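You operate a simulated robot arm through the tools that you are given. There is no shell and no other tool.

You are at the controls of a simulated robot arm. One attempt, no reset.

## Task
Sew the cream strip from the orange mat to its blue band.
Fine: start at the ring, end with the foot up and the strip back on the mat; leave the other strips unsewn.

The check looks at the end state, three seconds after you hand in, the way a careful person would. Anything else that was tipped, shoved, dropped, spilled or broken makes it a failure.

## Robot
A 7-joint arm with a two-finger parallel gripper, fixed in place. Base frame: the origin is at the foot of the arm, x ahead of it, y to its left, z up; the work surface is at about z = 0.76. Lengths are in m, angles in rad, forces in N, time in s.
Its first joint turns from -2.601 to 2.601 rad. Payload 3.43 kg.
The TCP is the grasp point between the finger pads, 0.03 m short of the fingertips. In the tool frame z runs along the fingers and y along their closing line. Largest opening 0.094 m; finger width 0.028, thickness 0.01; the body of the gripper, 0.05 by 0.096 m, starts 0.055 m behind the TCP.
Orientation is that of the tool frame in the base frame, as a unit quaternion [x, y, z, w]. With the fingers straight down and closing along the base's y, the tool's x points along the base's -x, its y along +y and its z along -z.

## Interface
- The arm moves only by the tool step_arm. Its arguments are lists of equal length, an entry for each row: "linear": the shift along the tool's x, y, z in units of 50 mm (1.0 is 50 mm), a list of three; "delta_rot": the turn, a rotation vector about the tool's x, y, z in units of 8 degrees (1.0 is 8 degrees), a list of three; "gripper": the finger opening in m, from 0 to 0.094. In form: {"linear": [[dx, dy, dz], ...], "delta_rot": [[rx, ry, rz], ...], "gripper": [gripper, ...]}. A call has 1 to 20 rows; each row shifts and turns the commanded pose from where the row before left it, along the tool's axes as they then stand. A call with a number of a shift or a turn outside -1 to 1 is refused whole. A row lasts 0.2 s, in which the tool goes at most 0.05 m and 0.15 rad; a call with a longer step from one row to the next is refused whole, and so is a gripper value outside its range. A pose out of reach is approached as far as the arm can. The call stops where the force on the tool passes 40 N (or 10 N more than at its start, if that is more) or the arm is blocked; 0.2 s more then pass. The fingers move at their own pace (about 0.045 m/s each) and stop on an object; they squeeze with about 33 N. The grip force told is the motor's: it shows also when the fingers shut on nothing. Time passes only in rows, and 0.2 s behind the last, so rows that do not move let the fingers close. It gives the time, the measured TCP pose, the force on the tool (base axes), the opening and the grip force at its end, in the units of the frame above (readings bear some noise), with the torque about the TCP (base axes, N m) and any sound that the robot's microphone picked up, and new pictures: "pictures" is both (left out), scene, wrist or none.
- Cameras (640 x 400 px; columns grow to the right, rows downward): "scene" is fixed at [0.4012, -0.6505, 1.5084]; the picture's right is [0.94, -0.34, 0.00], its down [-0.14, -0.39, -0.91] and it looks along [0.31, 0.86, -0.41] (base axes); focal length 308 px, centre (320, 200). "wrist" rides on the gripper at [0.076, 0.014, -0.102] in the tool frame; the picture's right is [-0.18, 0.98, 0.00], its down [-0.75, -0.14, -0.64] and it looks along [-0.63, -0.12, 0.77] (tool axes); focal length 243 px, centre (320, 200).
- locate(camera, pixels): for up to 12 pixels [column, row] of the newest picture of that camera ("zoom" is the newest enlarged one), the place [x, y, z] in the base frame of the surface seen there, good to about 0.003 m. It takes no simulated time.
- zoom(camera, box): a new picture of the part [left, top, right, bottom] of that camera's present view, enlarged. It takes no simulated time.
- job_done(): hands the job in; it is judged then, once.

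Leave the gripper open and the arm clear of the work at the hand-in unless told otherwise.

The tools are called after "Call:" by a JSON object that holds its "api" and its "payload". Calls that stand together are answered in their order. step_arm: Moves the arm, as the interface text tells. Its arguments: {"type":"object","properties":{"linear":{"type":"array","items":{"type":"array","items":{"type":"number"}}},"delta_rot":{"type":"array","items":{"type":"array","items":{"type":"number"}}},"gripper":{"type":"array","items":{"type":"number"}},"pictures":{"type":"string","enum":["both","scene","wrist","none"]}},"required":["linear","delta_rot","gripper"]} The other tools are called the same way: locate (camera, pixels) gives the place of the surface under pixels of a picture; zoom (camera, box) takes an enlarged picture of a part of a camera's view; job_done () hands the job in.

At the start:

```text
time_s: 0.0
position: [0.5968, 0.7864, 1.2455]
ee_rot: [0.0, 1.0, -0.001, -0.001]
force: [-0.4, 0.3, -0.3]
ft_torque: [0.02, -0.02, 0.01]
opening: 0.094
finger_force: 0.0
```

scene: 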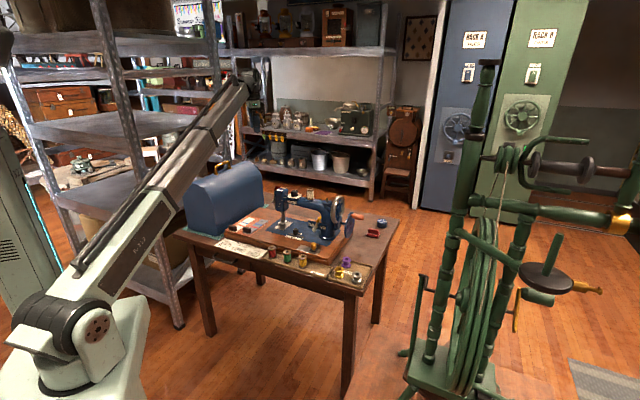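
wrist: 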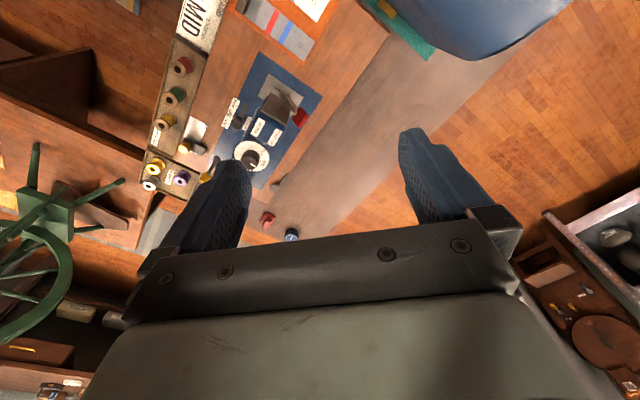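

I see a sewing machine on a table in the scene picture (around 310,220), with mats and strips to its left. I will enlarge both views to learn the details.

Call:
{"api": "zoom", "payload": {"camera": "scene", "box": [170, 150, 410, 300]}}

Call:
{"api": "zoom", "payload": {"camera": "wrist", "box": [130, 0, 400, 240]}}

```text
2.67 times, centred on (290, 225) of scene
```

zoom: 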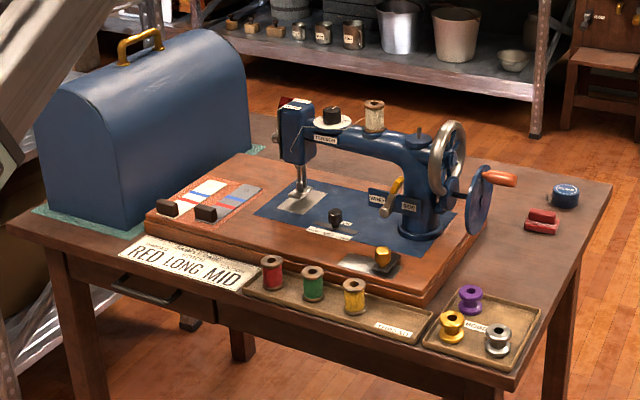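

```text
1.67 times, centred on (265, 120) of wrist
```

zoom: 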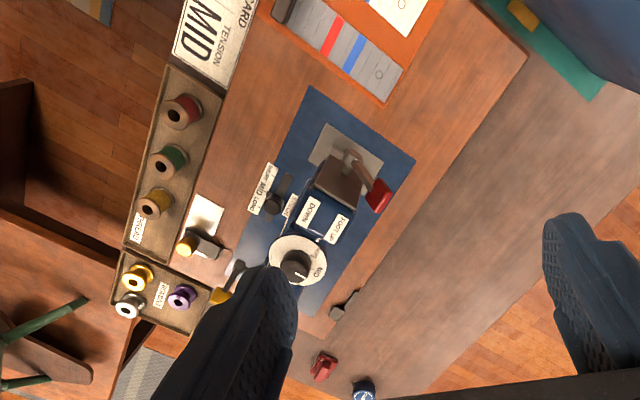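

The picture is dense: a card, spools, levers and dials. I will enlarge each part further.

Call:
{"api": "zoom", "payload": {"camera": "scene", "box": [210, 205, 290, 265]}}

Call:
{"api": "zoom", "payload": {"camera": "scene", "box": [265, 180, 345, 235]}}

Call:
{"api": "zoom", "payload": {"camera": "scene", "box": [280, 215, 380, 290]}}

Call:
{"api": "zoom", "payload": {"camera": "wrist", "box": [220, 60, 330, 200]}}

Call:
{"api": "zoom", "payload": {"camera": "wrist", "box": [170, 0, 340, 80]}}

Call:
{"api": "zoom", "payload": {"camera": "wrist", "box": [130, 60, 240, 210]}}

```text
6.67 times, centred on (250, 235) of scene
```

zoom: 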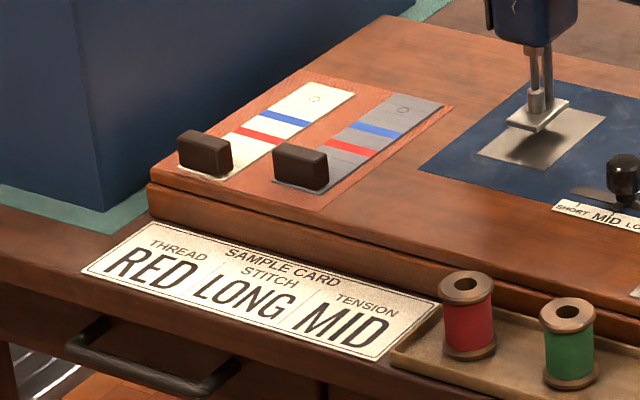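

```text
7.27 times, centred on (305, 208) of scene
```

zoom: 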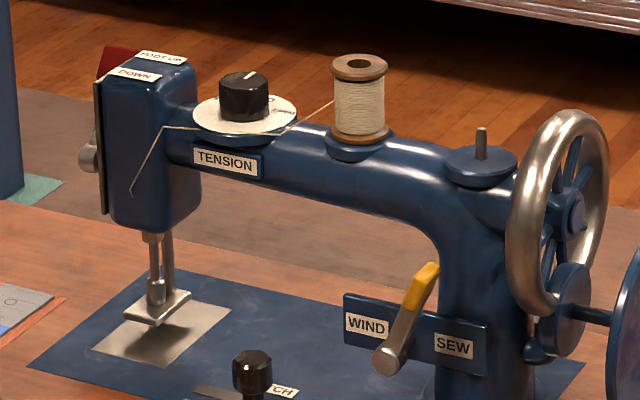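

```text
5.33 times, centred on (330, 252) of scene
```

zoom: 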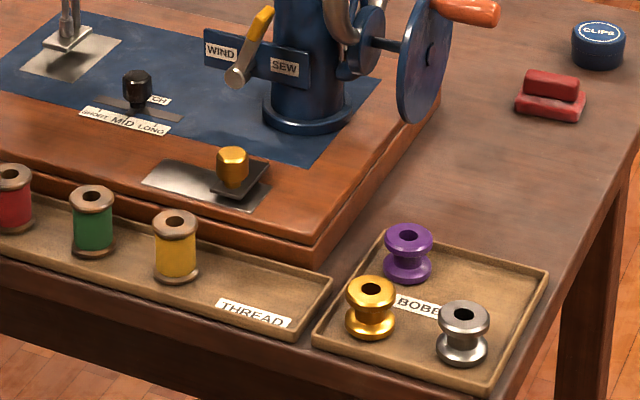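

```text
2.86 times, centred on (275, 130) of wrist
```

zoom: 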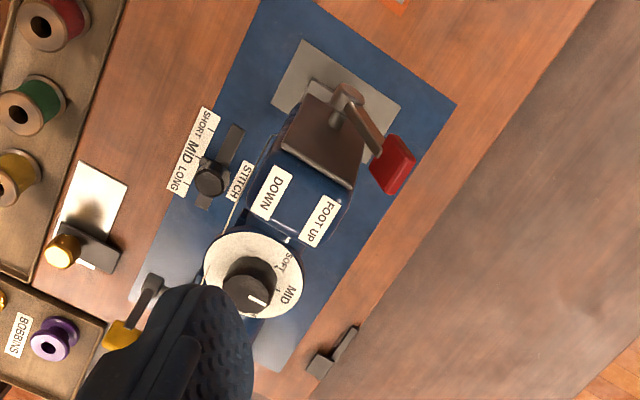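

```text
3.76 times, centred on (255, 40) of wrist
```

zoom: 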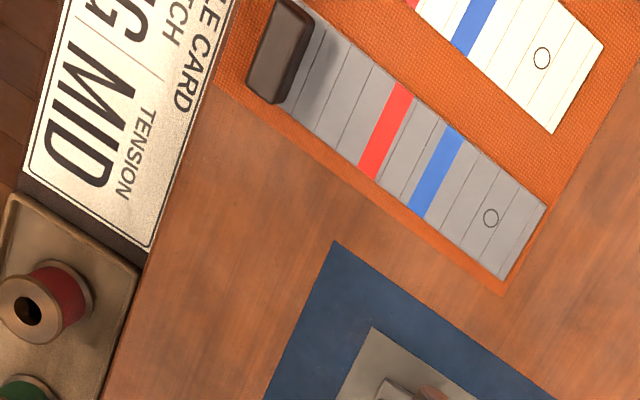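

```text
2.67 times, centred on (185, 135) of wrist
```

zoom: 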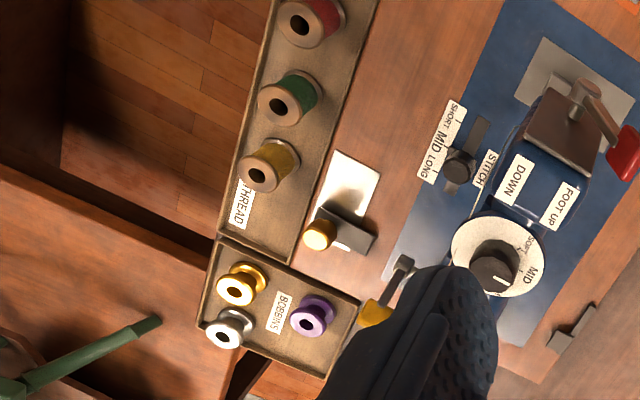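

The card reads RED / LONG / MID; the machine carries a cream spool. Two strips (cream, grey) lie on the orange mat, each with a dark grip block, a red band, a blue band and a ring. Next I measure positions of key points in the scene picture.

Call:
{"api": "zoom", "payload": {"camera": "scene", "box": [210, 205, 290, 255]}}

Call:
{"api": "locate", "payload": {"camera": "zoom", "pixels": [[205, 145], [205, 165], [300, 165], [317, 100], [285, 118], [258, 135], [405, 110], [375, 130], [350, 148], [545, 135], [355, 95], [600, 115]]}}

Call:
{"api": "locate", "payload": {"camera": "scene", "pixels": [[309, 193], [295, 193], [283, 189], [282, 222], [313, 236], [317, 225], [313, 247], [334, 207], [350, 225], [358, 216], [268, 250], [240, 245]]}}

```text
8.00 times, centred on (250, 230) of scene
```

zoom: 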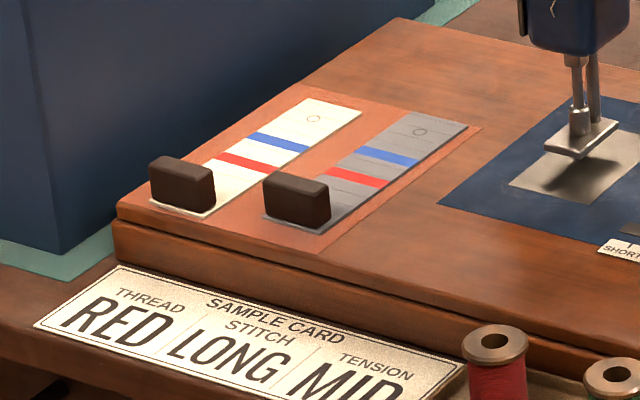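

```text
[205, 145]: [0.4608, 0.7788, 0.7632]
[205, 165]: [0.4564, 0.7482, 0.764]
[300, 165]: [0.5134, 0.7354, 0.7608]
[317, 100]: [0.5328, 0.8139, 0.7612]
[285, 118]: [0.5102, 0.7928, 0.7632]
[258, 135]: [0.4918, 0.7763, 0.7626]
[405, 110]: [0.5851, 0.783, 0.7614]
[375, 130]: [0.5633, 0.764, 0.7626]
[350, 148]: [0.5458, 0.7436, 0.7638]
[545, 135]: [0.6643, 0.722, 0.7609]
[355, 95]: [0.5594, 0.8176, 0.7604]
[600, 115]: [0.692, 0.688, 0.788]
```

```text
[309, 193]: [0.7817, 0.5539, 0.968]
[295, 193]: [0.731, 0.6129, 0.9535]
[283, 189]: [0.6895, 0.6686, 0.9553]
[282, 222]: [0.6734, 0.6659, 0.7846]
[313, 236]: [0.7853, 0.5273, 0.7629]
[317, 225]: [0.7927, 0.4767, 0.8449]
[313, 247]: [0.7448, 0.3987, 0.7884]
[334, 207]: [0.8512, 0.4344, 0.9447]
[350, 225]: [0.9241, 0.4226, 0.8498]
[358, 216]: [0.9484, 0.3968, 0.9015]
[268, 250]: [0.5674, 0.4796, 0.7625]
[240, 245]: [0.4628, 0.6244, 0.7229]
```

The 8x enlarged picture is now fixed: cream ring at (314,118), blue band (278,142), red band (247,162), block top (182,168). I measure these.

Call:
{"api": "locate", "payload": {"camera": "zoom", "pixels": [[314, 118], [278, 142], [247, 162], [165, 162], [208, 172], [190, 172], [310, 100], [358, 113], [203, 216], [262, 134], [304, 151], [340, 106]]}}

Call:
{"api": "locate", "payload": {"camera": "zoom", "pixels": [[419, 131], [386, 156], [355, 177], [296, 183], [320, 192], [270, 182], [575, 155], [530, 185], [250, 265], [580, 140], [118, 205], [335, 250]]}}

```text
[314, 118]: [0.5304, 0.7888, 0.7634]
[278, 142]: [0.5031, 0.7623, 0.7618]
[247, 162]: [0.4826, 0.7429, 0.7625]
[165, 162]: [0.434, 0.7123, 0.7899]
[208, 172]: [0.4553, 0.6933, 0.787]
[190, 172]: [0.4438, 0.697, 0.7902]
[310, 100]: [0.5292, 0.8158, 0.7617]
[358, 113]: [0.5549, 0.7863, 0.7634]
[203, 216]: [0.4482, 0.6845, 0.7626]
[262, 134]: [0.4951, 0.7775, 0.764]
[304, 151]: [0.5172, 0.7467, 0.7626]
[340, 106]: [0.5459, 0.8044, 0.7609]
```

```text
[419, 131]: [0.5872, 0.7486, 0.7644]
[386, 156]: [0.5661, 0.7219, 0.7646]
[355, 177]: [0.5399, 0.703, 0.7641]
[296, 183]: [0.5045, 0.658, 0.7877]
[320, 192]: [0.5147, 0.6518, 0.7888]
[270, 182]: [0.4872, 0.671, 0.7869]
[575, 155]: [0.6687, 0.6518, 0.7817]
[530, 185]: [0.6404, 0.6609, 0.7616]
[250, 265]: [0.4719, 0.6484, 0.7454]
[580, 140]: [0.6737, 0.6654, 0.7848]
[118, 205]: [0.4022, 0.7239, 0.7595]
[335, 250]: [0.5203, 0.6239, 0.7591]
```

Findings: the machine lies along (0.7,-0.7), the needle is near (0.67,0.66), the strips run along (0.7,0.7), and the cream block is near (0.447,0.700). The machine's levers need a closer look, so I move the arm (high up) to in front of the machine and turn the wrist camera toward it.

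Call:
{"api": "step_arm", "payload": {"linear": [[0, -0.9, 0], [0, -0.9, 0], [0, -0.9, 0], [0, -0.9, 0], [0, -0.9, 0], [0, -0.9, 0], [0, 0, 0.3], [0, 0, 0.3], [0, 0, 0.3], [0, 0, 0], [0, 0, 0], [0, 0, 0]], "delta_rot": [[0, 0, 0], [0, 0, 0], [0, 0, 0], [0, 0, 0], [0, 0, 0], [0, 0, 0], [0, 0, -0.94], [0, 0, -0.94], [0, 0, -0.94], [0, 0, -0.94], [0, 0, -0.94], [0, 0, -0.94]], "gripper": [0.094, 0.094, 0.094, 0.094, 0.094, 0.094, 0.094, 0.094, 0.094, 0.094, 0.094, 0.094]}}

```text
time_s: 2.6
position: [0.6174, 0.5385, 1.1424]
ee_rot: [-0.385, 0.923, 0.0, 0.0]
force: [0.4, 1.2, 0.5]
ft_torque: [-0.01, 0.0, 0.02]
opening: 0.0941
finger_force: 0.1
out of reach, approached as far as the arm can: row 2, 3, 4, 5, 6
```

scene: 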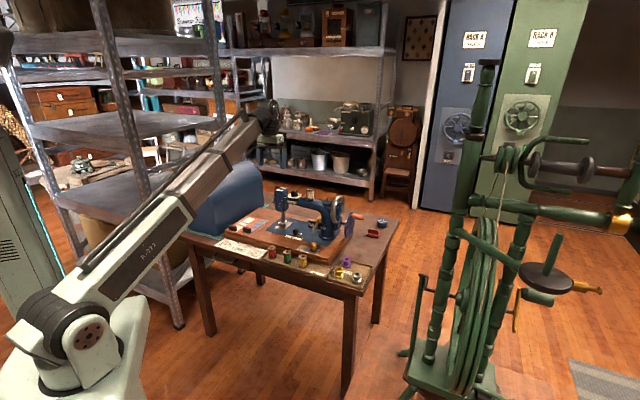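
wrist: 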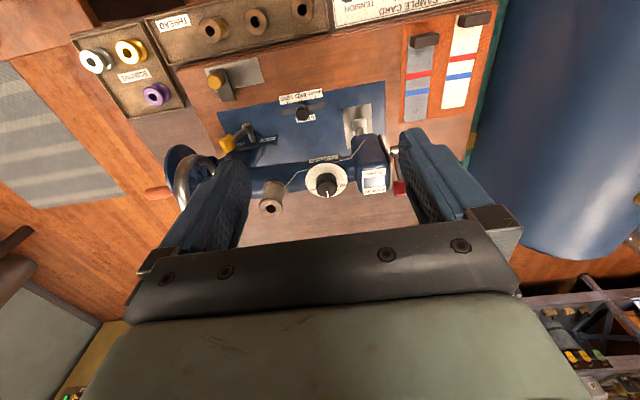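

The whole machine shows upside down in the wrist picture. I enlarge its parts.

Call:
{"api": "zoom", "payload": {"camera": "wrist", "box": [240, 80, 400, 220]}}

Call:
{"api": "zoom", "payload": {"camera": "wrist", "box": [140, 50, 320, 220]}}

Call:
{"api": "zoom", "payload": {"camera": "wrist", "box": [280, 140, 420, 210]}}

Call:
{"api": "zoom", "payload": {"camera": "wrist", "box": [260, 80, 350, 140]}}

Call:
{"api": "zoom", "payload": {"camera": "scene", "box": [300, 180, 370, 240]}}

```text
2.86 times, centred on (320, 150) of wrist
```

zoom: 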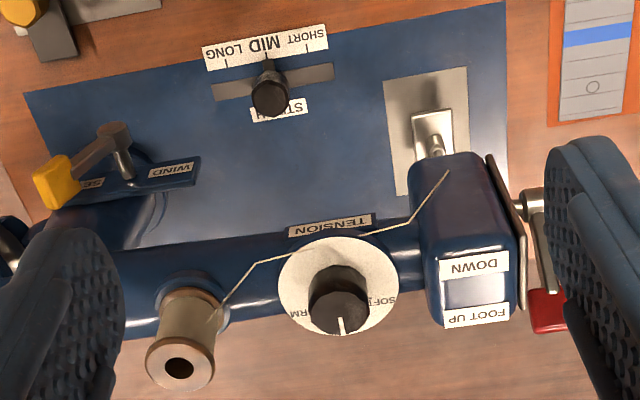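

```text
2.35 times, centred on (230, 135) of wrist
```

zoom: 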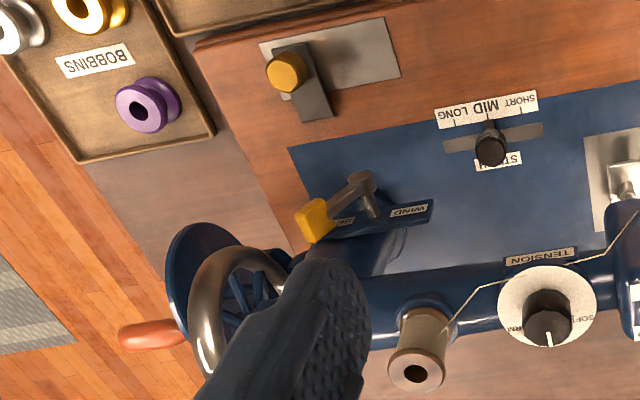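

```text
4.57 times, centred on (350, 175) of wrist
```

zoom: 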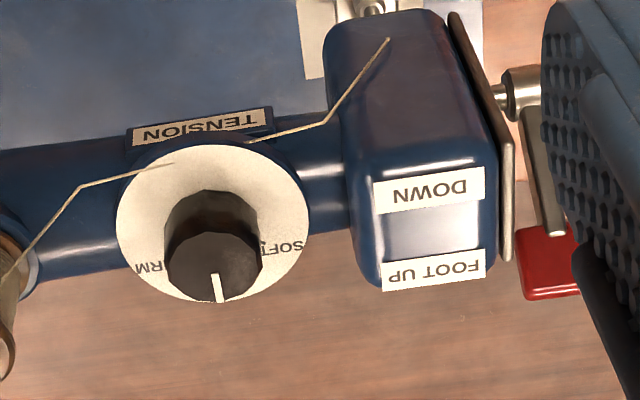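

```text
6.67 times, centred on (305, 110) of wrist
```

zoom: 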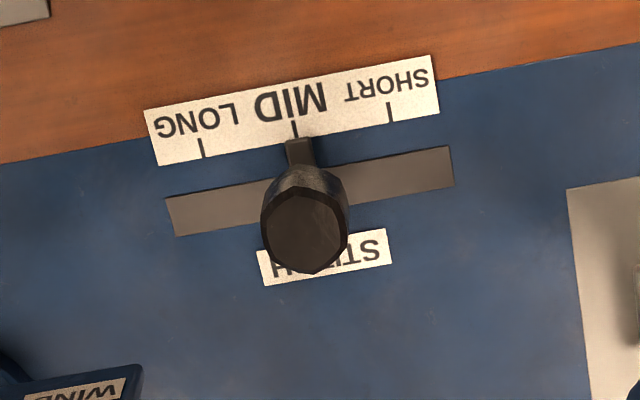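

```text
6.67 times, centred on (335, 210) of scene
```

zoom: 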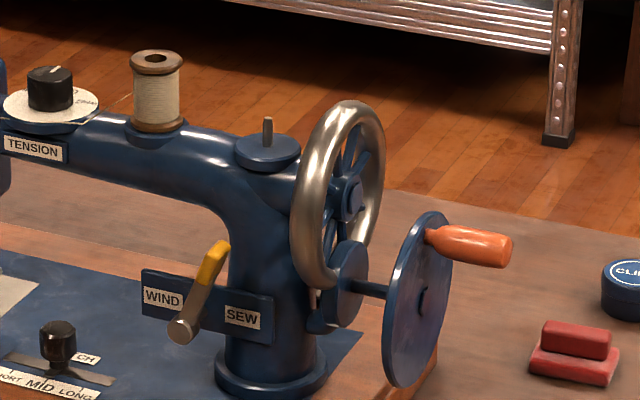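

Readings: stitch lever at MID, tension mark at the middle, yellow lever toward SEW, foot up with a gap over the plate, cream thread already run to the needle. The job names no setting, so I leave thread and settings as they are. Now I measure the red foot lever, crank and handle.

Call:
{"api": "zoom", "payload": {"camera": "wrist", "box": [340, 100, 430, 210]}}

Call:
{"api": "locate", "payload": {"camera": "wrist", "pixels": [[399, 187], [401, 190], [391, 150], [373, 188], [373, 172], [358, 125], [160, 191], [180, 165], [270, 207], [325, 186], [230, 143], [465, 50]]}}

Call:
{"api": "zoom", "payload": {"camera": "scene", "box": [260, 175, 320, 230]}}

```text
3.64 times, centred on (385, 155) of wrist
```

zoom: 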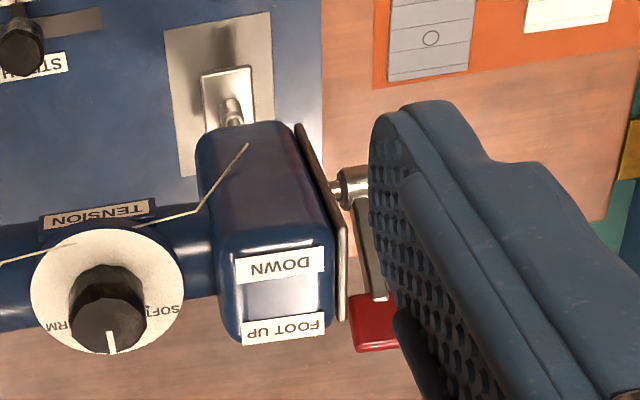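

```text
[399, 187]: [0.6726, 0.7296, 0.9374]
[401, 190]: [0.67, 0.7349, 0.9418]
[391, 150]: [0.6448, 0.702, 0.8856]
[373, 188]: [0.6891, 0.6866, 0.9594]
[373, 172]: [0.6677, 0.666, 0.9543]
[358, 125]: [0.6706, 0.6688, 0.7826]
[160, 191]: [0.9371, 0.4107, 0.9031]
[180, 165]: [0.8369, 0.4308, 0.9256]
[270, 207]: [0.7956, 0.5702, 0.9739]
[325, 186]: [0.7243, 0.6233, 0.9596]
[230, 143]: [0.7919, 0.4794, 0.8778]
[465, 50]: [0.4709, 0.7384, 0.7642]
```

```text
7.27 times, centred on (290, 202) of scene
```

zoom: 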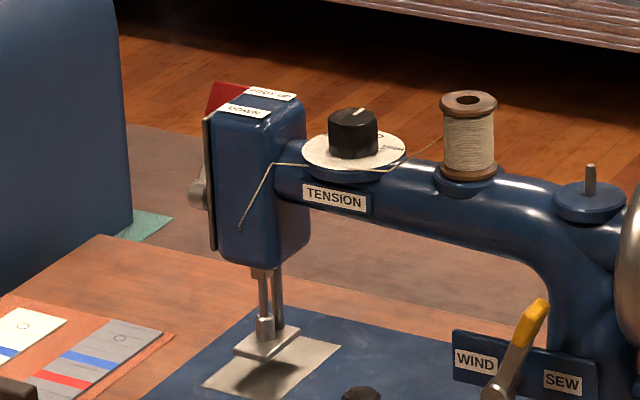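

The red lever pivots near (0.645,0.702,0.886) with its tip up and back near (0.671,0.732,0.94), so pulling the tip to the front lowers the foot. Now the crank: I enlarge it and measure disc and handle.

Call:
{"api": "zoom", "payload": {"camera": "scene", "box": [325, 185, 395, 245]}}

Call:
{"api": "locate", "payload": {"camera": "zoom", "pixels": [[205, 225], [260, 245], [185, 290], [205, 175], [150, 380], [225, 205], [270, 240], [270, 255], [120, 150], [105, 200], [140, 295], [185, 340]]}}

```text
6.67 times, centred on (360, 215) of scene
```

zoom: 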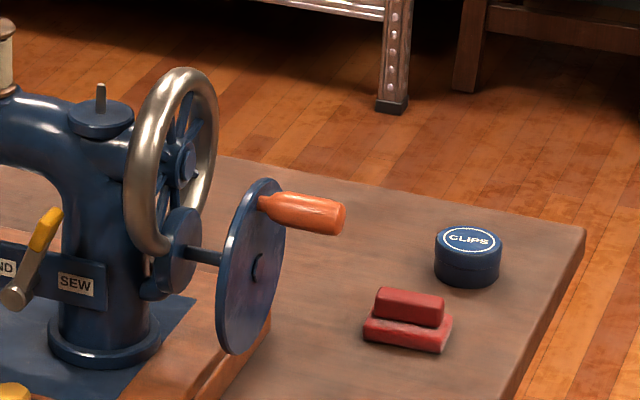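

```text
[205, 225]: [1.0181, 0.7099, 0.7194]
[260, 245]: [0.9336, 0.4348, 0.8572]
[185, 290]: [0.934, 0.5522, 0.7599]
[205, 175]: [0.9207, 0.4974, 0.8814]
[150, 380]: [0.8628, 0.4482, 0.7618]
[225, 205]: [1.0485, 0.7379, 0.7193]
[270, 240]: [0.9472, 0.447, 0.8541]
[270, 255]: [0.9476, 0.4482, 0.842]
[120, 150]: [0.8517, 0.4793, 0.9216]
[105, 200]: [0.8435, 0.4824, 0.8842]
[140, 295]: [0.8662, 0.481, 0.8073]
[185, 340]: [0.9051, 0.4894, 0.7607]
```

Using this picture: disc centre about (258,268), handle from (265,203) to (338,218). I measure those.

Call:
{"api": "locate", "payload": {"camera": "zoom", "pixels": [[258, 268], [262, 184], [240, 345], [224, 300], [278, 235], [275, 203], [300, 210], [320, 214], [338, 218], [300, 225], [325, 200], [205, 256]]}}

Call:
{"api": "locate", "payload": {"camera": "scene", "pixels": [[371, 235], [395, 221], [343, 206], [335, 205], [346, 225]]}}

```text
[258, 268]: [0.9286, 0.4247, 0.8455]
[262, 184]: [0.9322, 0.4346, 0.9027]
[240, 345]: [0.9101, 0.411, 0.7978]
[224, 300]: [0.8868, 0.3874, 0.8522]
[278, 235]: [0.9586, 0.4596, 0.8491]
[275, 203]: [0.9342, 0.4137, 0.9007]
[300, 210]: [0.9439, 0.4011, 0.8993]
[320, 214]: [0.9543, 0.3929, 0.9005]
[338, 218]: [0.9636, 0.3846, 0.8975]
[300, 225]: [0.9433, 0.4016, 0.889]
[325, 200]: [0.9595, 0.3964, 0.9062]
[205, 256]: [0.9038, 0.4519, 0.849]
```

```text
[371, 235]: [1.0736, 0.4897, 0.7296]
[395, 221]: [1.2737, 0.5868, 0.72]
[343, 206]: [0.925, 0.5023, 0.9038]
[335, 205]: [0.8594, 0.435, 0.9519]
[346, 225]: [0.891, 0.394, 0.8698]
```

The crank disc centre is near (0.930,0.424,0.848), radius of the handle's path about 0.048, and the handle axis runs along (0.7,-0.7). First I check how close the blue case stands to the cream block before I go there.

Call:
{"api": "locate", "payload": {"camera": "wrist", "pixels": [[492, 60], [480, 100], [470, 150], [500, 20], [560, 60], [580, 150], [476, 12], [488, 13], [462, 20], [423, 42], [455, 100], [425, 117]]}}

Call:
{"api": "zoom", "payload": {"camera": "wrist", "box": [390, 0, 510, 130]}}

```text
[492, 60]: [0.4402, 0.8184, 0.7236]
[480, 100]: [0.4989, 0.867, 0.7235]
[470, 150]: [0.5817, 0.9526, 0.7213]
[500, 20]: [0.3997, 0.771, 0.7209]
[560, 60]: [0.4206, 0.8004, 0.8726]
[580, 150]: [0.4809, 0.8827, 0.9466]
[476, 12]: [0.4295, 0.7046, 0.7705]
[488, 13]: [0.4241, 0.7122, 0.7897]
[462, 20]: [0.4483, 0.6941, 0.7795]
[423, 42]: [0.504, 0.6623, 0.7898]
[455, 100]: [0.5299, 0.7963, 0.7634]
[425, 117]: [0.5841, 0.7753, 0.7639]
```

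```text
3.08 times, centred on (450, 65) of wrist
```

zoom: 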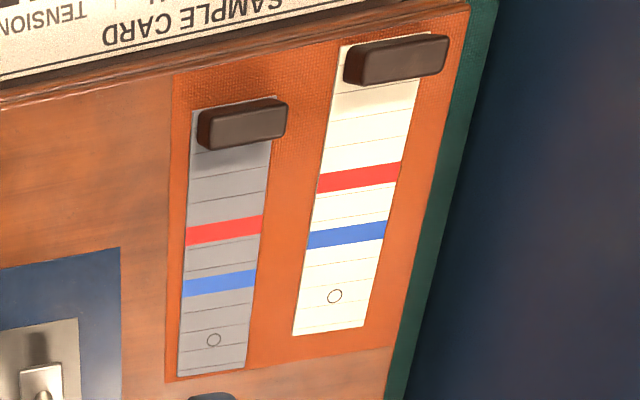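

The case face is at about u = -0.268, clear of the block (about 8 cm away). I measure the cream block's top corners from this enlarged picture.

Call:
{"api": "locate", "payload": {"camera": "zoom", "pixels": [[355, 55], [442, 43], [438, 68], [358, 80], [398, 62], [334, 296], [347, 235], [360, 178], [300, 332], [362, 325], [213, 340], [242, 125]]}}

```text
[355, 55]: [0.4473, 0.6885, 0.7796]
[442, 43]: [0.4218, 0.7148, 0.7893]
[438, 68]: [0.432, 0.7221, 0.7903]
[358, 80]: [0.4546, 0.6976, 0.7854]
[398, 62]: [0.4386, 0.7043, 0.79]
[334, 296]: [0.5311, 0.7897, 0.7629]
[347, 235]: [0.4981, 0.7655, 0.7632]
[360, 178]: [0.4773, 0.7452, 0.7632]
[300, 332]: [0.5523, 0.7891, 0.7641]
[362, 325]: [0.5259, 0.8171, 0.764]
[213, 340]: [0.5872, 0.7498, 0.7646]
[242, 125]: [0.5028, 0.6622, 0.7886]
```

The cream block's centre is about (0.4386,0.7057), top at z 0.79; it is 0.036 wide along the machine direction. I move above it with the fingers at 0.07.

Call:
{"api": "step_arm", "payload": {"linear": [[0.017, 0.612, 0.6], [0.017, 0.612, 0.6], [0.017, 0.612, 0.6], [0.017, 0.612, 0.6], [0.017, 0.612, 0.6], [0.017, 0.612, 0.6], [0.017, 0.612, 0.6], [0.017, 0.612, 0.6], [0, 0, 0]], "delta_rot": [[0, 0, 0], [0, 0, 0], [0, 0, 0], [0, 0, 0], [0, 0, 0], [0, 0, 0], [0, 0, 0], [0, 0, 0], [0, 0, 0]], "gripper": [0.07, 0.07, 0.07, 0.07, 0.07, 0.07, 0.07, 0.07, 0.07]}}

```text
time_s: 4.6
position: [0.4386, 0.7045, 0.9028]
ee_rot: [-0.383, 0.924, 0.0, 0.0]
force: [0.7, -1.1, -0.1]
ft_torque: [0.02, -0.05, -0.03]
opening: 0.07
finger_force: 0.0
```

scene: 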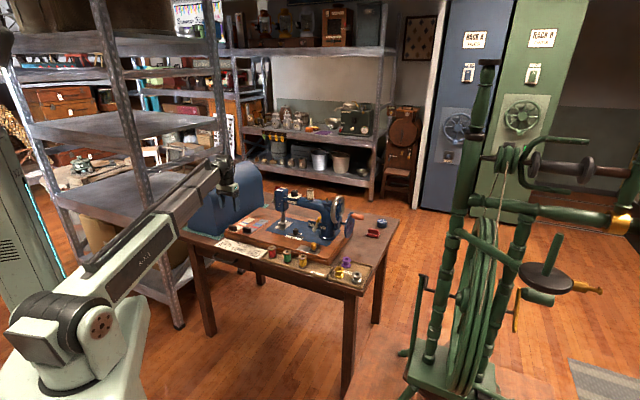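
wrist: 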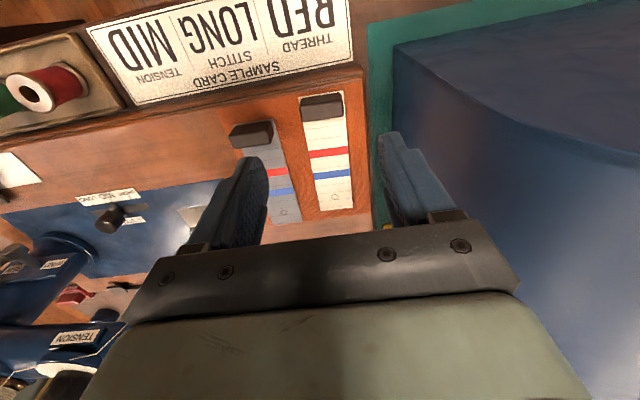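

The arm stands exactly over the block, fingers clear of the case and of the grey block. I go straight down to TCP z 0.797 (tips just above the mat).

Call:
{"api": "step_arm", "payload": {"linear": [[0, 0, 0.6], [0, 0, 0.6], [0, 0, 0.5], [0, 0, 0.25], [0, 0, 0.15], [0, 0, 0]], "delta_rot": [[0, 0, 0], [0, 0, 0], [0, 0, 0], [0, 0, 0], [0, 0, 0], [0, 0, 0]], "gripper": [0.07, 0.07, 0.07, 0.07, 0.07, 0.07]}}

```text
time_s: 6.0
position: [0.4375, 0.705, 0.7989]
ee_rot: [-0.384, 0.923, 0.0, 0.0]
force: [-0.7, -0.5, 0.2]
ft_torque: [0.0, -0.02, -0.01]
opening: 0.07
finger_force: 0.1
```

scene: 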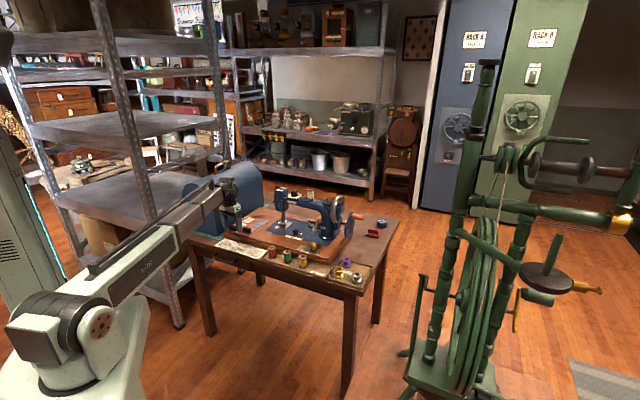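
wrist: 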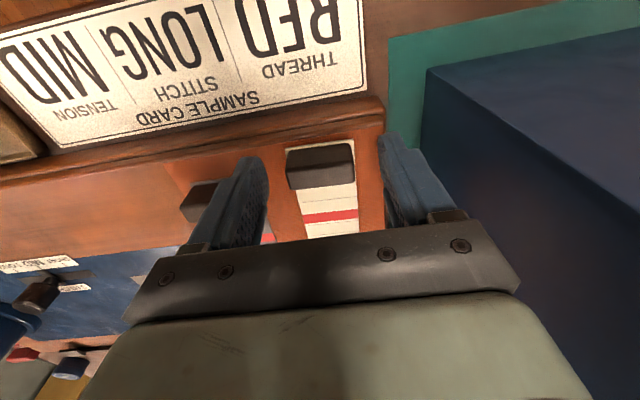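

The block sits between the fingers (image 320,165). I close on it.

Call:
{"api": "step_arm", "payload": {"linear": [[0, 0, 0], [0, 0, 0], [0, 0, 0], [0, 0, 0], [0, 0, 0]], "delta_rot": [[0, 0, 0], [0, 0, 0], [0, 0, 0], [0, 0, 0], [0, 0, 0]], "gripper": [0.02, 0.02, 0.02, 0.02, 0.02]}}

```text
time_s: 7.2
position: [0.4366, 0.7061, 0.8]
ee_rot: [-0.383, 0.924, 0.0, -0.001]
force: [-0.1, -0.2, -0.8]
ft_torque: [-0.03, 0.02, 0.0]
opening: 0.0389
finger_force: 32.9
```

scene: 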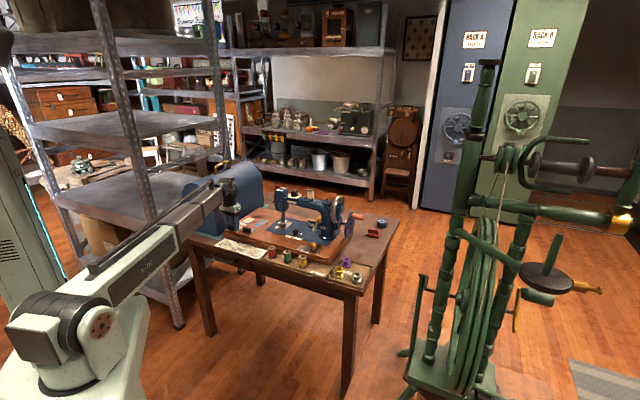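
wrist: 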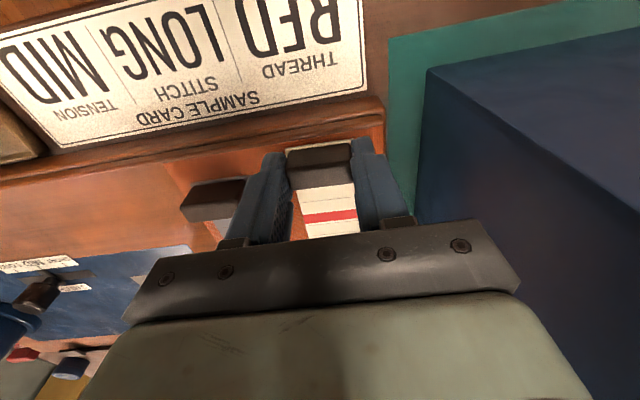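

Gripped at opening 0.039, 33 N. I lift by 6 cm and look at how the strip hangs.

Call:
{"api": "step_arm", "payload": {"linear": [[0, 0, -0.3], [0, 0, -0.4], [0, 0, -0.5], [0, 0, 0]], "delta_rot": [[0, 0, 0], [0, 0, 0], [0, 0, 0], [0, 0, 0]], "gripper": [0.02, 0.02, 0.02, 0.02]}}

Call:
{"api": "zoom", "payload": {"camera": "scene", "box": [200, 170, 300, 250]}}

```text
time_s: 8.2
position: [0.4383, 0.706, 0.8584]
ee_rot: [-0.384, 0.924, 0.0, 0.0]
force: [0.6, -0.3, 0.0]
ft_torque: [-0.02, -0.01, 0.01]
opening: 0.0199
finger_force: 0.0
```

scene: 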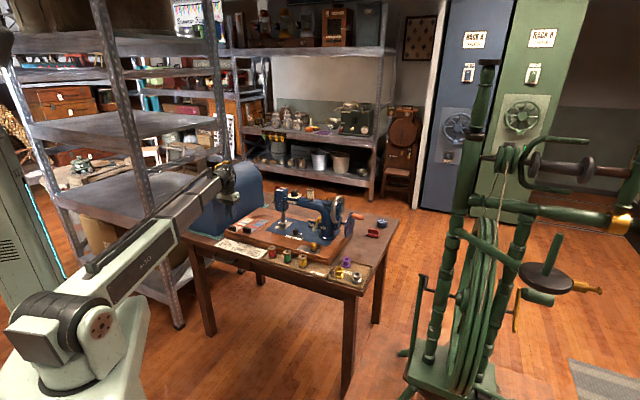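
wrist: 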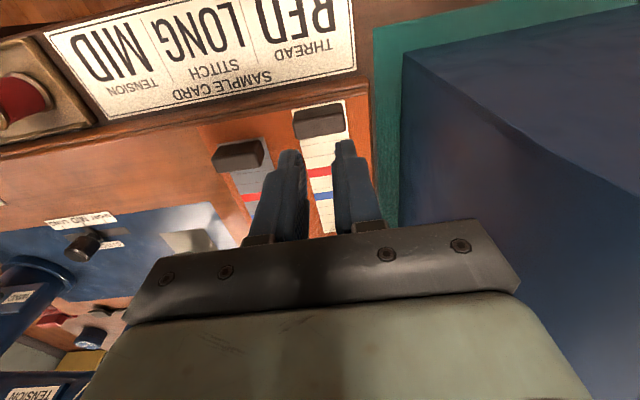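

```text
5.00 times, centred on (250, 210) of scene
```

zoom: 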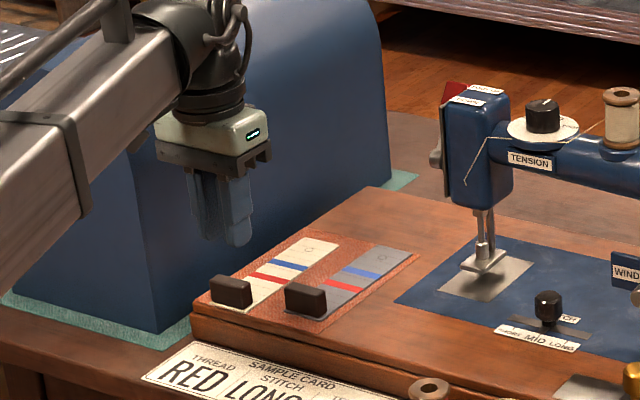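

The block slipped out of the fingers and lies again on the mat. I look at it closely before trying again.

Call:
{"api": "zoom", "payload": {"camera": "wrist", "box": [200, 80, 400, 240]}}

Call:
{"api": "locate", "payload": {"camera": "wrist", "pixels": [[297, 112], [340, 107], [343, 130], [299, 138], [318, 120], [320, 198], [325, 175], [240, 155], [258, 162], [225, 165]]}}

Call:
{"api": "zoom", "payload": {"camera": "scene", "box": [220, 205, 290, 245]}}

```text
2.50 times, centred on (300, 160) of wrist
```

zoom: 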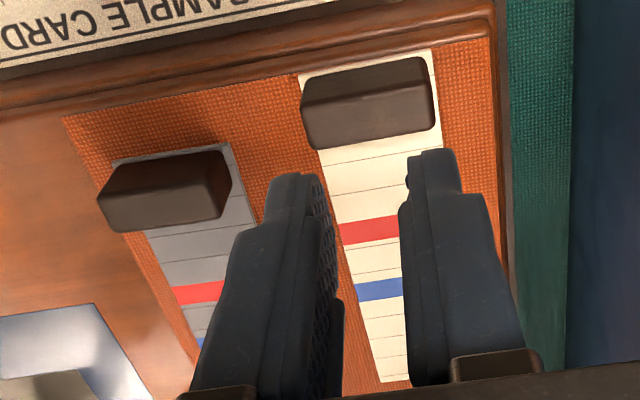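

```text
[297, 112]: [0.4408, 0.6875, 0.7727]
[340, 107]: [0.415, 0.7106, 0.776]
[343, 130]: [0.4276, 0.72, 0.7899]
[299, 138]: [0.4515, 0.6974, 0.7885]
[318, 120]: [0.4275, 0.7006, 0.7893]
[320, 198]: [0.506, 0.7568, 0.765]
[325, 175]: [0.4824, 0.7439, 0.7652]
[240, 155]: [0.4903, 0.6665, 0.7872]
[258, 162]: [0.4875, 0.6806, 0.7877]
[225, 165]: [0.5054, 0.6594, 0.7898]
```

```text
9.14 times, centred on (255, 225) of scene
```

zoom: 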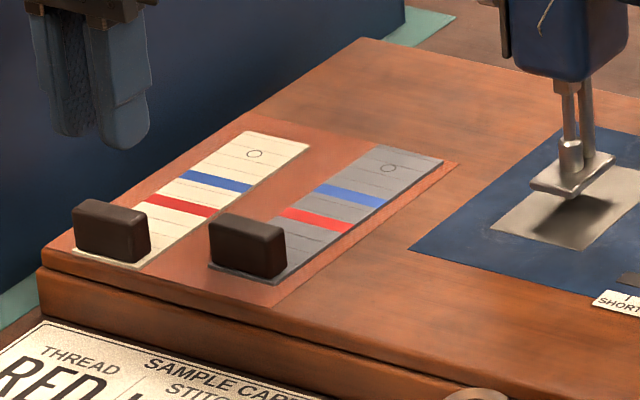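

The block's true centre is about u=-0.192, v=0.805 (x 0.4335, y 0.705), a few mm nearer the base than my grip, and my fingertips held only its upper part. I open, shift 4 mm, and go deeper, with tips just above the mat.

Call:
{"api": "step_arm", "payload": {"linear": [[0.08, 0.06, 0], [0, 0, 0], [0, 0, 0], [0, 0, 0.4], [0, 0, 0.4], [0, 0, 0.3], [0, 0, 0.1], [0, 0, 0.06], [0, 0, 0]], "delta_rot": [[0, 0, 0], [0, 0, 0], [0, 0, 0], [0, 0, 0], [0, 0, 0], [0, 0, 0], [0, 0, 0], [0, 0, 0], [0, 0, 0]], "gripper": [0.062, 0.062, 0.062, 0.062, 0.062, 0.062, 0.062, 0.062, 0.062], "pictures": "wrist"}}

```text
time_s: 10.2
position: [0.4332, 0.7046, 0.7949]
ee_rot: [-0.383, 0.924, 0.0, 0.0]
force: [-0.8, 0.3, -0.6]
ft_torque: [-0.01, 0.0, 0.0]
opening: 0.0618
finger_force: 0.0
```

wrist: 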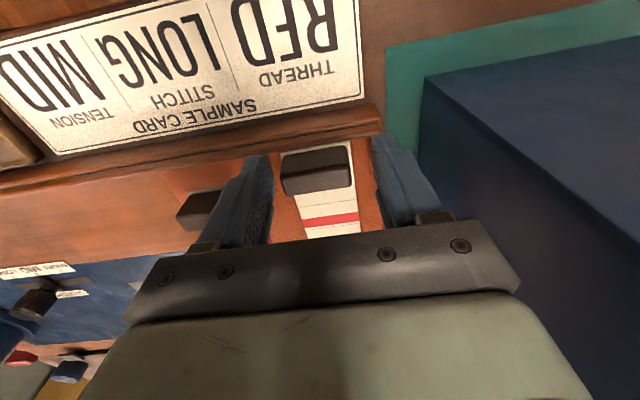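

No contact yet at z 0.795. I go 2 mm lower, close, and lift slowly just 1 cm to test the hold.

Call:
{"api": "step_arm", "payload": {"linear": [[0, 0, 0.04], [0, 0, 0], [0, 0, 0], [0, 0, 0], [0, 0, 0], [0, 0, 0], [0, 0, -0.05], [0, 0, -0.05], [0, 0, -0.05], [0, 0, -0.05]], "delta_rot": [[0, 0, 0], [0, 0, 0], [0, 0, 0], [0, 0, 0], [0, 0, 0], [0, 0, 0], [0, 0, 0], [0, 0, 0], [0, 0, 0], [0, 0, 0]], "gripper": [0.062, 0.02, 0.02, 0.02, 0.02, 0.02, 0.02, 0.02, 0.02, 0.02], "pictures": "wrist"}}

Call:
{"api": "zoom", "payload": {"camera": "scene", "box": [200, 190, 290, 250]}}

```text
time_s: 12.4
position: [0.433, 0.7046, 0.8035]
ee_rot: [-0.383, 0.924, 0.0, 0.001]
force: [-0.7, 0.1, 0.0]
ft_torque: [-0.01, 0.0, 0.0]
opening: 0.0387
finger_force: 32.9
```

wrist: 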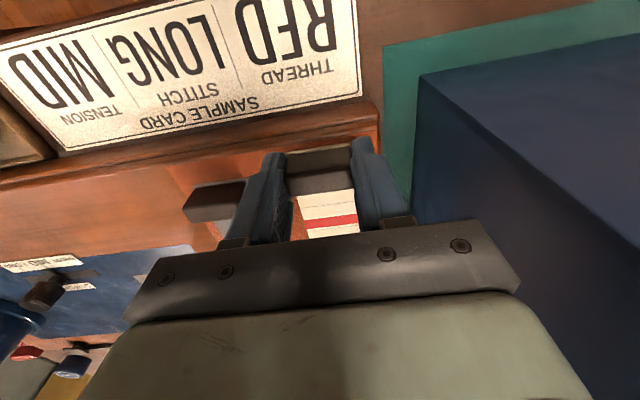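

```text
6.67 times, centred on (245, 220) of scene
```

zoom: 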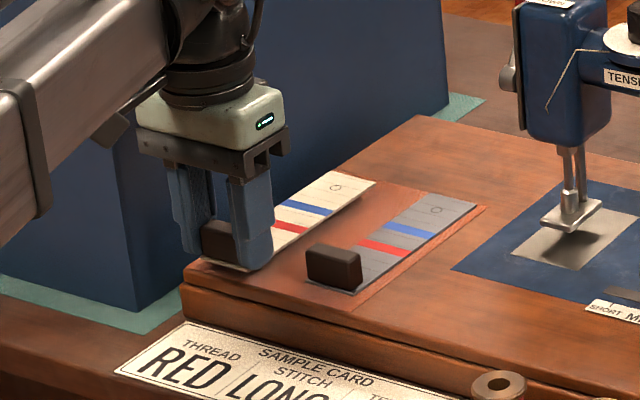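

The grip holds and a shadow shows beneath the strip: it rises flat. I lift further, slowly.

Call:
{"api": "step_arm", "payload": {"linear": [[0, 0, -0.15], [0, 0, -0.15], [0, 0, -0.15], [0, 0, -0.15], [0, 0, -0.15], [0, 0, -0.15], [0, 0, 0]], "delta_rot": [[0, 0, 0], [0, 0, 0], [0, 0, 0], [0, 0, 0], [0, 0, 0], [0, 0, 0], [0, 0, 0]], "gripper": [0.02, 0.02, 0.02, 0.02, 0.02, 0.02, 0.02], "pictures": "wrist"}}

Call:
{"api": "zoom", "payload": {"camera": "scene", "box": [200, 180, 300, 250]}}

```text
time_s: 14.0
position: [0.4331, 0.7042, 0.8487]
ee_rot: [-0.384, 0.923, 0.0, 0.0]
force: [0.1, -0.1, -0.4]
ft_torque: [0.01, -0.01, -0.01]
opening: 0.0387
finger_force: 33.2
```

wrist: 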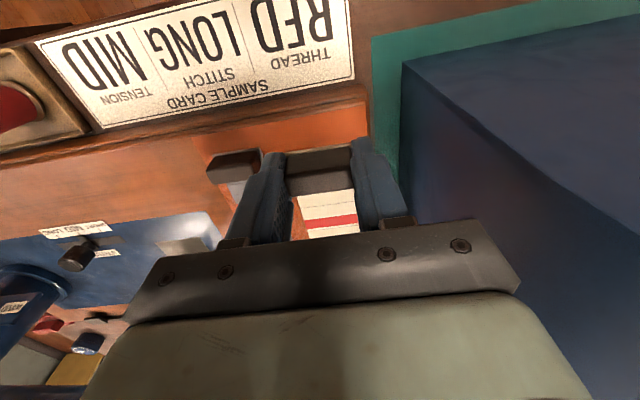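

```text
5.71 times, centred on (250, 215) of scene
```

zoom: 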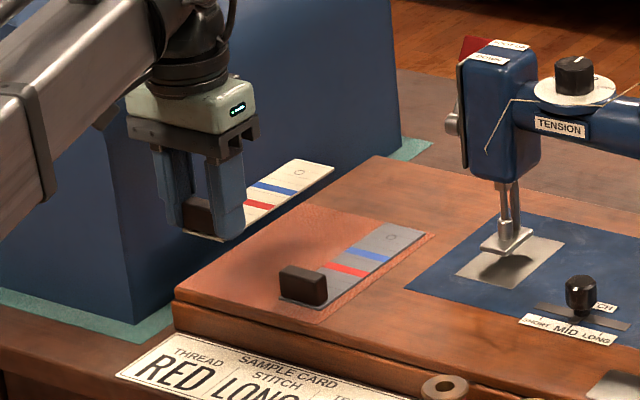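

The strip is rigid and hangs level. Before moving on, I look closely at the foot and needle to know where the needle goes down.

Call:
{"api": "zoom", "payload": {"camera": "scene", "box": [272, 205, 302, 233]}}

Call:
{"api": "locate", "payload": {"camera": "zoom", "pixels": [[230, 150], [300, 150], [240, 210], [220, 230], [180, 240], [300, 220], [330, 200], [240, 270], [270, 240], [300, 120], [250, 120], [350, 100]]}}

```text
14.29 times, centred on (287, 219) of scene
```

zoom: 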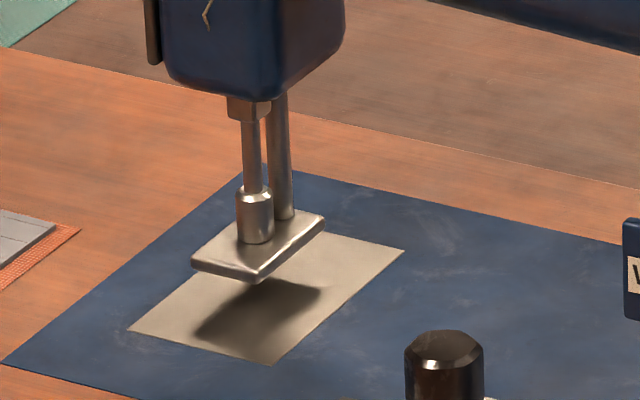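

```text
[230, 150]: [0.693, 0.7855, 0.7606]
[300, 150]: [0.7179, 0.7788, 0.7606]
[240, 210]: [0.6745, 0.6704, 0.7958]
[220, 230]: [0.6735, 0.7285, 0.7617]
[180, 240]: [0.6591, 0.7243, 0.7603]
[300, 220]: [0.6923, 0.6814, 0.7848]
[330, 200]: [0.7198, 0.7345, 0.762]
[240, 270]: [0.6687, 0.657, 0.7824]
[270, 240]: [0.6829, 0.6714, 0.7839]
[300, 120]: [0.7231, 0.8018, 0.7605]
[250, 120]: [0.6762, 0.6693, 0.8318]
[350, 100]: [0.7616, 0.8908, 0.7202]
```

I see the needle bar (front, with collar) and the presser bar behind it. I measure the foot's corners and the plate's corners.

Call:
{"api": "locate", "payload": {"camera": "zoom", "pixels": [[196, 260], [258, 277], [322, 221], [290, 213], [254, 236], [255, 225], [256, 200], [285, 205], [134, 328], [272, 358], [398, 252], [325, 237]]}}

Call:
{"api": "locate", "payload": {"camera": "scene", "pixels": [[282, 208], [284.5, 212], [280, 220], [283, 224], [277, 222]]}}

```text
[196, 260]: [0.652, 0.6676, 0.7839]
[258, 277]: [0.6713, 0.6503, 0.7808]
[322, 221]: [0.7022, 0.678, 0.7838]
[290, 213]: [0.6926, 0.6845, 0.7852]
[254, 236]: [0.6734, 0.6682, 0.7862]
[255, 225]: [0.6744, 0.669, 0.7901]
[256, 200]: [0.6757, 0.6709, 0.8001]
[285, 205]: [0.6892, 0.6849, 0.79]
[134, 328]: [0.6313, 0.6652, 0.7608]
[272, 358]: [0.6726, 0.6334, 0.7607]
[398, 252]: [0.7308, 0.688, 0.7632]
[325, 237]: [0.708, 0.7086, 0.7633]
```

```text
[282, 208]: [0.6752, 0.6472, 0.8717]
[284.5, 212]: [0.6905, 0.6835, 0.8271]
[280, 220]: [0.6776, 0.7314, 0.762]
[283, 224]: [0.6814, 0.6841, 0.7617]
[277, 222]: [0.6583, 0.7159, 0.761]
```

The needle comes down near u=0.003, v=0.955 (x≈0.677, y≈0.673). I draw the strip back 6 cm from the machine and carry it sideways to in front of the foot, still 5 cm high.

Call:
{"api": "step_arm", "payload": {"linear": [[0.4, 0, -0.1], [0.4, 0, -0.1], [0.4, 0, 0], [0, -0.6, 0], [0, -0.65, 0], [0, -0.65, 0], [0, -0.65, 0], [0, -0.65, 0], [0, -0.65, 0], [0, 0, 0]], "delta_rot": [[0, 0, 0], [0, 0, 0], [0, 0, 0], [0, 0, 0], [0, 0, 0], [0, 0, 0], [0, 0, 0], [0, 0, 0], [0, 0, 0], [0, 0, 0]], "gripper": [0.02, 0.02, 0.02, 0.02, 0.02, 0.02, 0.02, 0.02, 0.02, 0.02]}}

Call:
{"api": "zoom", "payload": {"camera": "scene", "box": [230, 180, 330, 250]}}

```text
time_s: 16.2
position: [0.5277, 0.528, 0.8601]
ee_rot: [-0.384, 0.923, -0.001, 0.0]
force: [0.2, 0.0, 0.1]
ft_torque: [0.01, 0.0, 0.0]
opening: 0.0384
finger_force: 33.0
```

scene: 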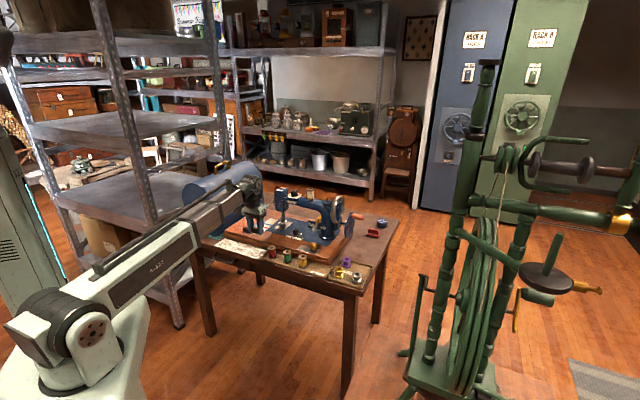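
wrist: 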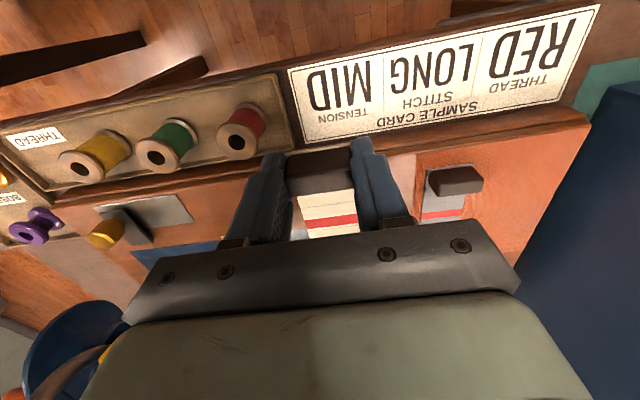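

```text
5.71 times, centred on (280, 215) of scene
```

zoom: 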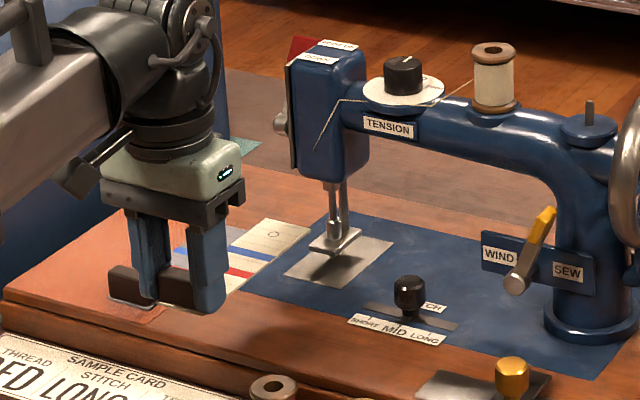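

The strip is now in front of the foot (ring at 274,234 in the enlarged view). I measure ring and bands in the air relative to the tool.

Call:
{"api": "locate", "payload": {"camera": "zoom", "pixels": [[274, 234], [248, 253], [237, 272], [262, 222], [308, 232], [250, 262], [240, 246], [265, 257]]}}

Call:
{"api": "locate", "payload": {"camera": "wrist", "pixels": [[330, 222], [303, 222], [355, 220], [326, 200], [240, 130], [310, 200]]}}

```text
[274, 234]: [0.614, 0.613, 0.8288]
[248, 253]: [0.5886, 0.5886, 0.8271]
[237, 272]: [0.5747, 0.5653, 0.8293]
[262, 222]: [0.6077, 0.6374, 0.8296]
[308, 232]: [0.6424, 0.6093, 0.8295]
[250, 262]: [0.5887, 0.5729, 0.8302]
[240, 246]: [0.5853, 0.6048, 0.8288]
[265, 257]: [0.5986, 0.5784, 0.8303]
```

```text
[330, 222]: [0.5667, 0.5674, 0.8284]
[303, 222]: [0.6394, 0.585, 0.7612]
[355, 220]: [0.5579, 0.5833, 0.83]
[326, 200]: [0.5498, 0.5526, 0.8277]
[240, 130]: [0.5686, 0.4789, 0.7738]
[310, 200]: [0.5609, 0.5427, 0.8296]
```

Ring offset from the tool differs between readings (0.121 vs 0.129), so I enlarge more strongly and measure several points.

Call:
{"api": "zoom", "payload": {"camera": "scene", "box": [255, 210, 295, 240]}}

```text
13.33 times, centred on (275, 225) of scene
```

zoom: 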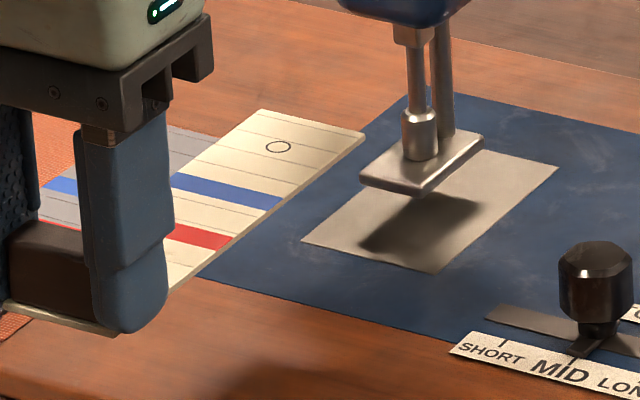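

Call:
{"api": "locate", "payload": {"camera": "zoom", "pixels": [[273, 147], [279, 147], [285, 147], [279, 143], [279, 151], [225, 192], [220, 188], [230, 196], [190, 235], [200, 240], [264, 112], [360, 135]]}}

Call:
{"api": "locate", "payload": {"camera": "zoom", "pixels": [[365, 182], [420, 192], [480, 140], [420, 155], [419, 115], [416, 75], [445, 90], [421, 140], [400, 150], [304, 240], [432, 270], [555, 170]]}}

```text
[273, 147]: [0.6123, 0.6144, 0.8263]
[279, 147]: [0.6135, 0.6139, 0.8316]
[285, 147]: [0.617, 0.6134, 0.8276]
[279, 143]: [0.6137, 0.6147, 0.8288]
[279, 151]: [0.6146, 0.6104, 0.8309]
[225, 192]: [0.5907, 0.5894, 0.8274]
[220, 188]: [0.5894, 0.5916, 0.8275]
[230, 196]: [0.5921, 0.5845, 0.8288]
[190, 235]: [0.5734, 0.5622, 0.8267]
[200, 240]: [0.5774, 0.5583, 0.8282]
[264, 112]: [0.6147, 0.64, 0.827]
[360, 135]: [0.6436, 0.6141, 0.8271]
```

```text
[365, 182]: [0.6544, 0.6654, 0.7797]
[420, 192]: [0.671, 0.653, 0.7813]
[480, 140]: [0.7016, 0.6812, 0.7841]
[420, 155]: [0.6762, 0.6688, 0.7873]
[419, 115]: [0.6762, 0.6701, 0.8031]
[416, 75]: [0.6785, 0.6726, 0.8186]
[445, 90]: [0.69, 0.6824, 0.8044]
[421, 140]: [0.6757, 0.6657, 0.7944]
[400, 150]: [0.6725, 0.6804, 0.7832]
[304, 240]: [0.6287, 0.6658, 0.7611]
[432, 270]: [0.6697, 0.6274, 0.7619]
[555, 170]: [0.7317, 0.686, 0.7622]
```

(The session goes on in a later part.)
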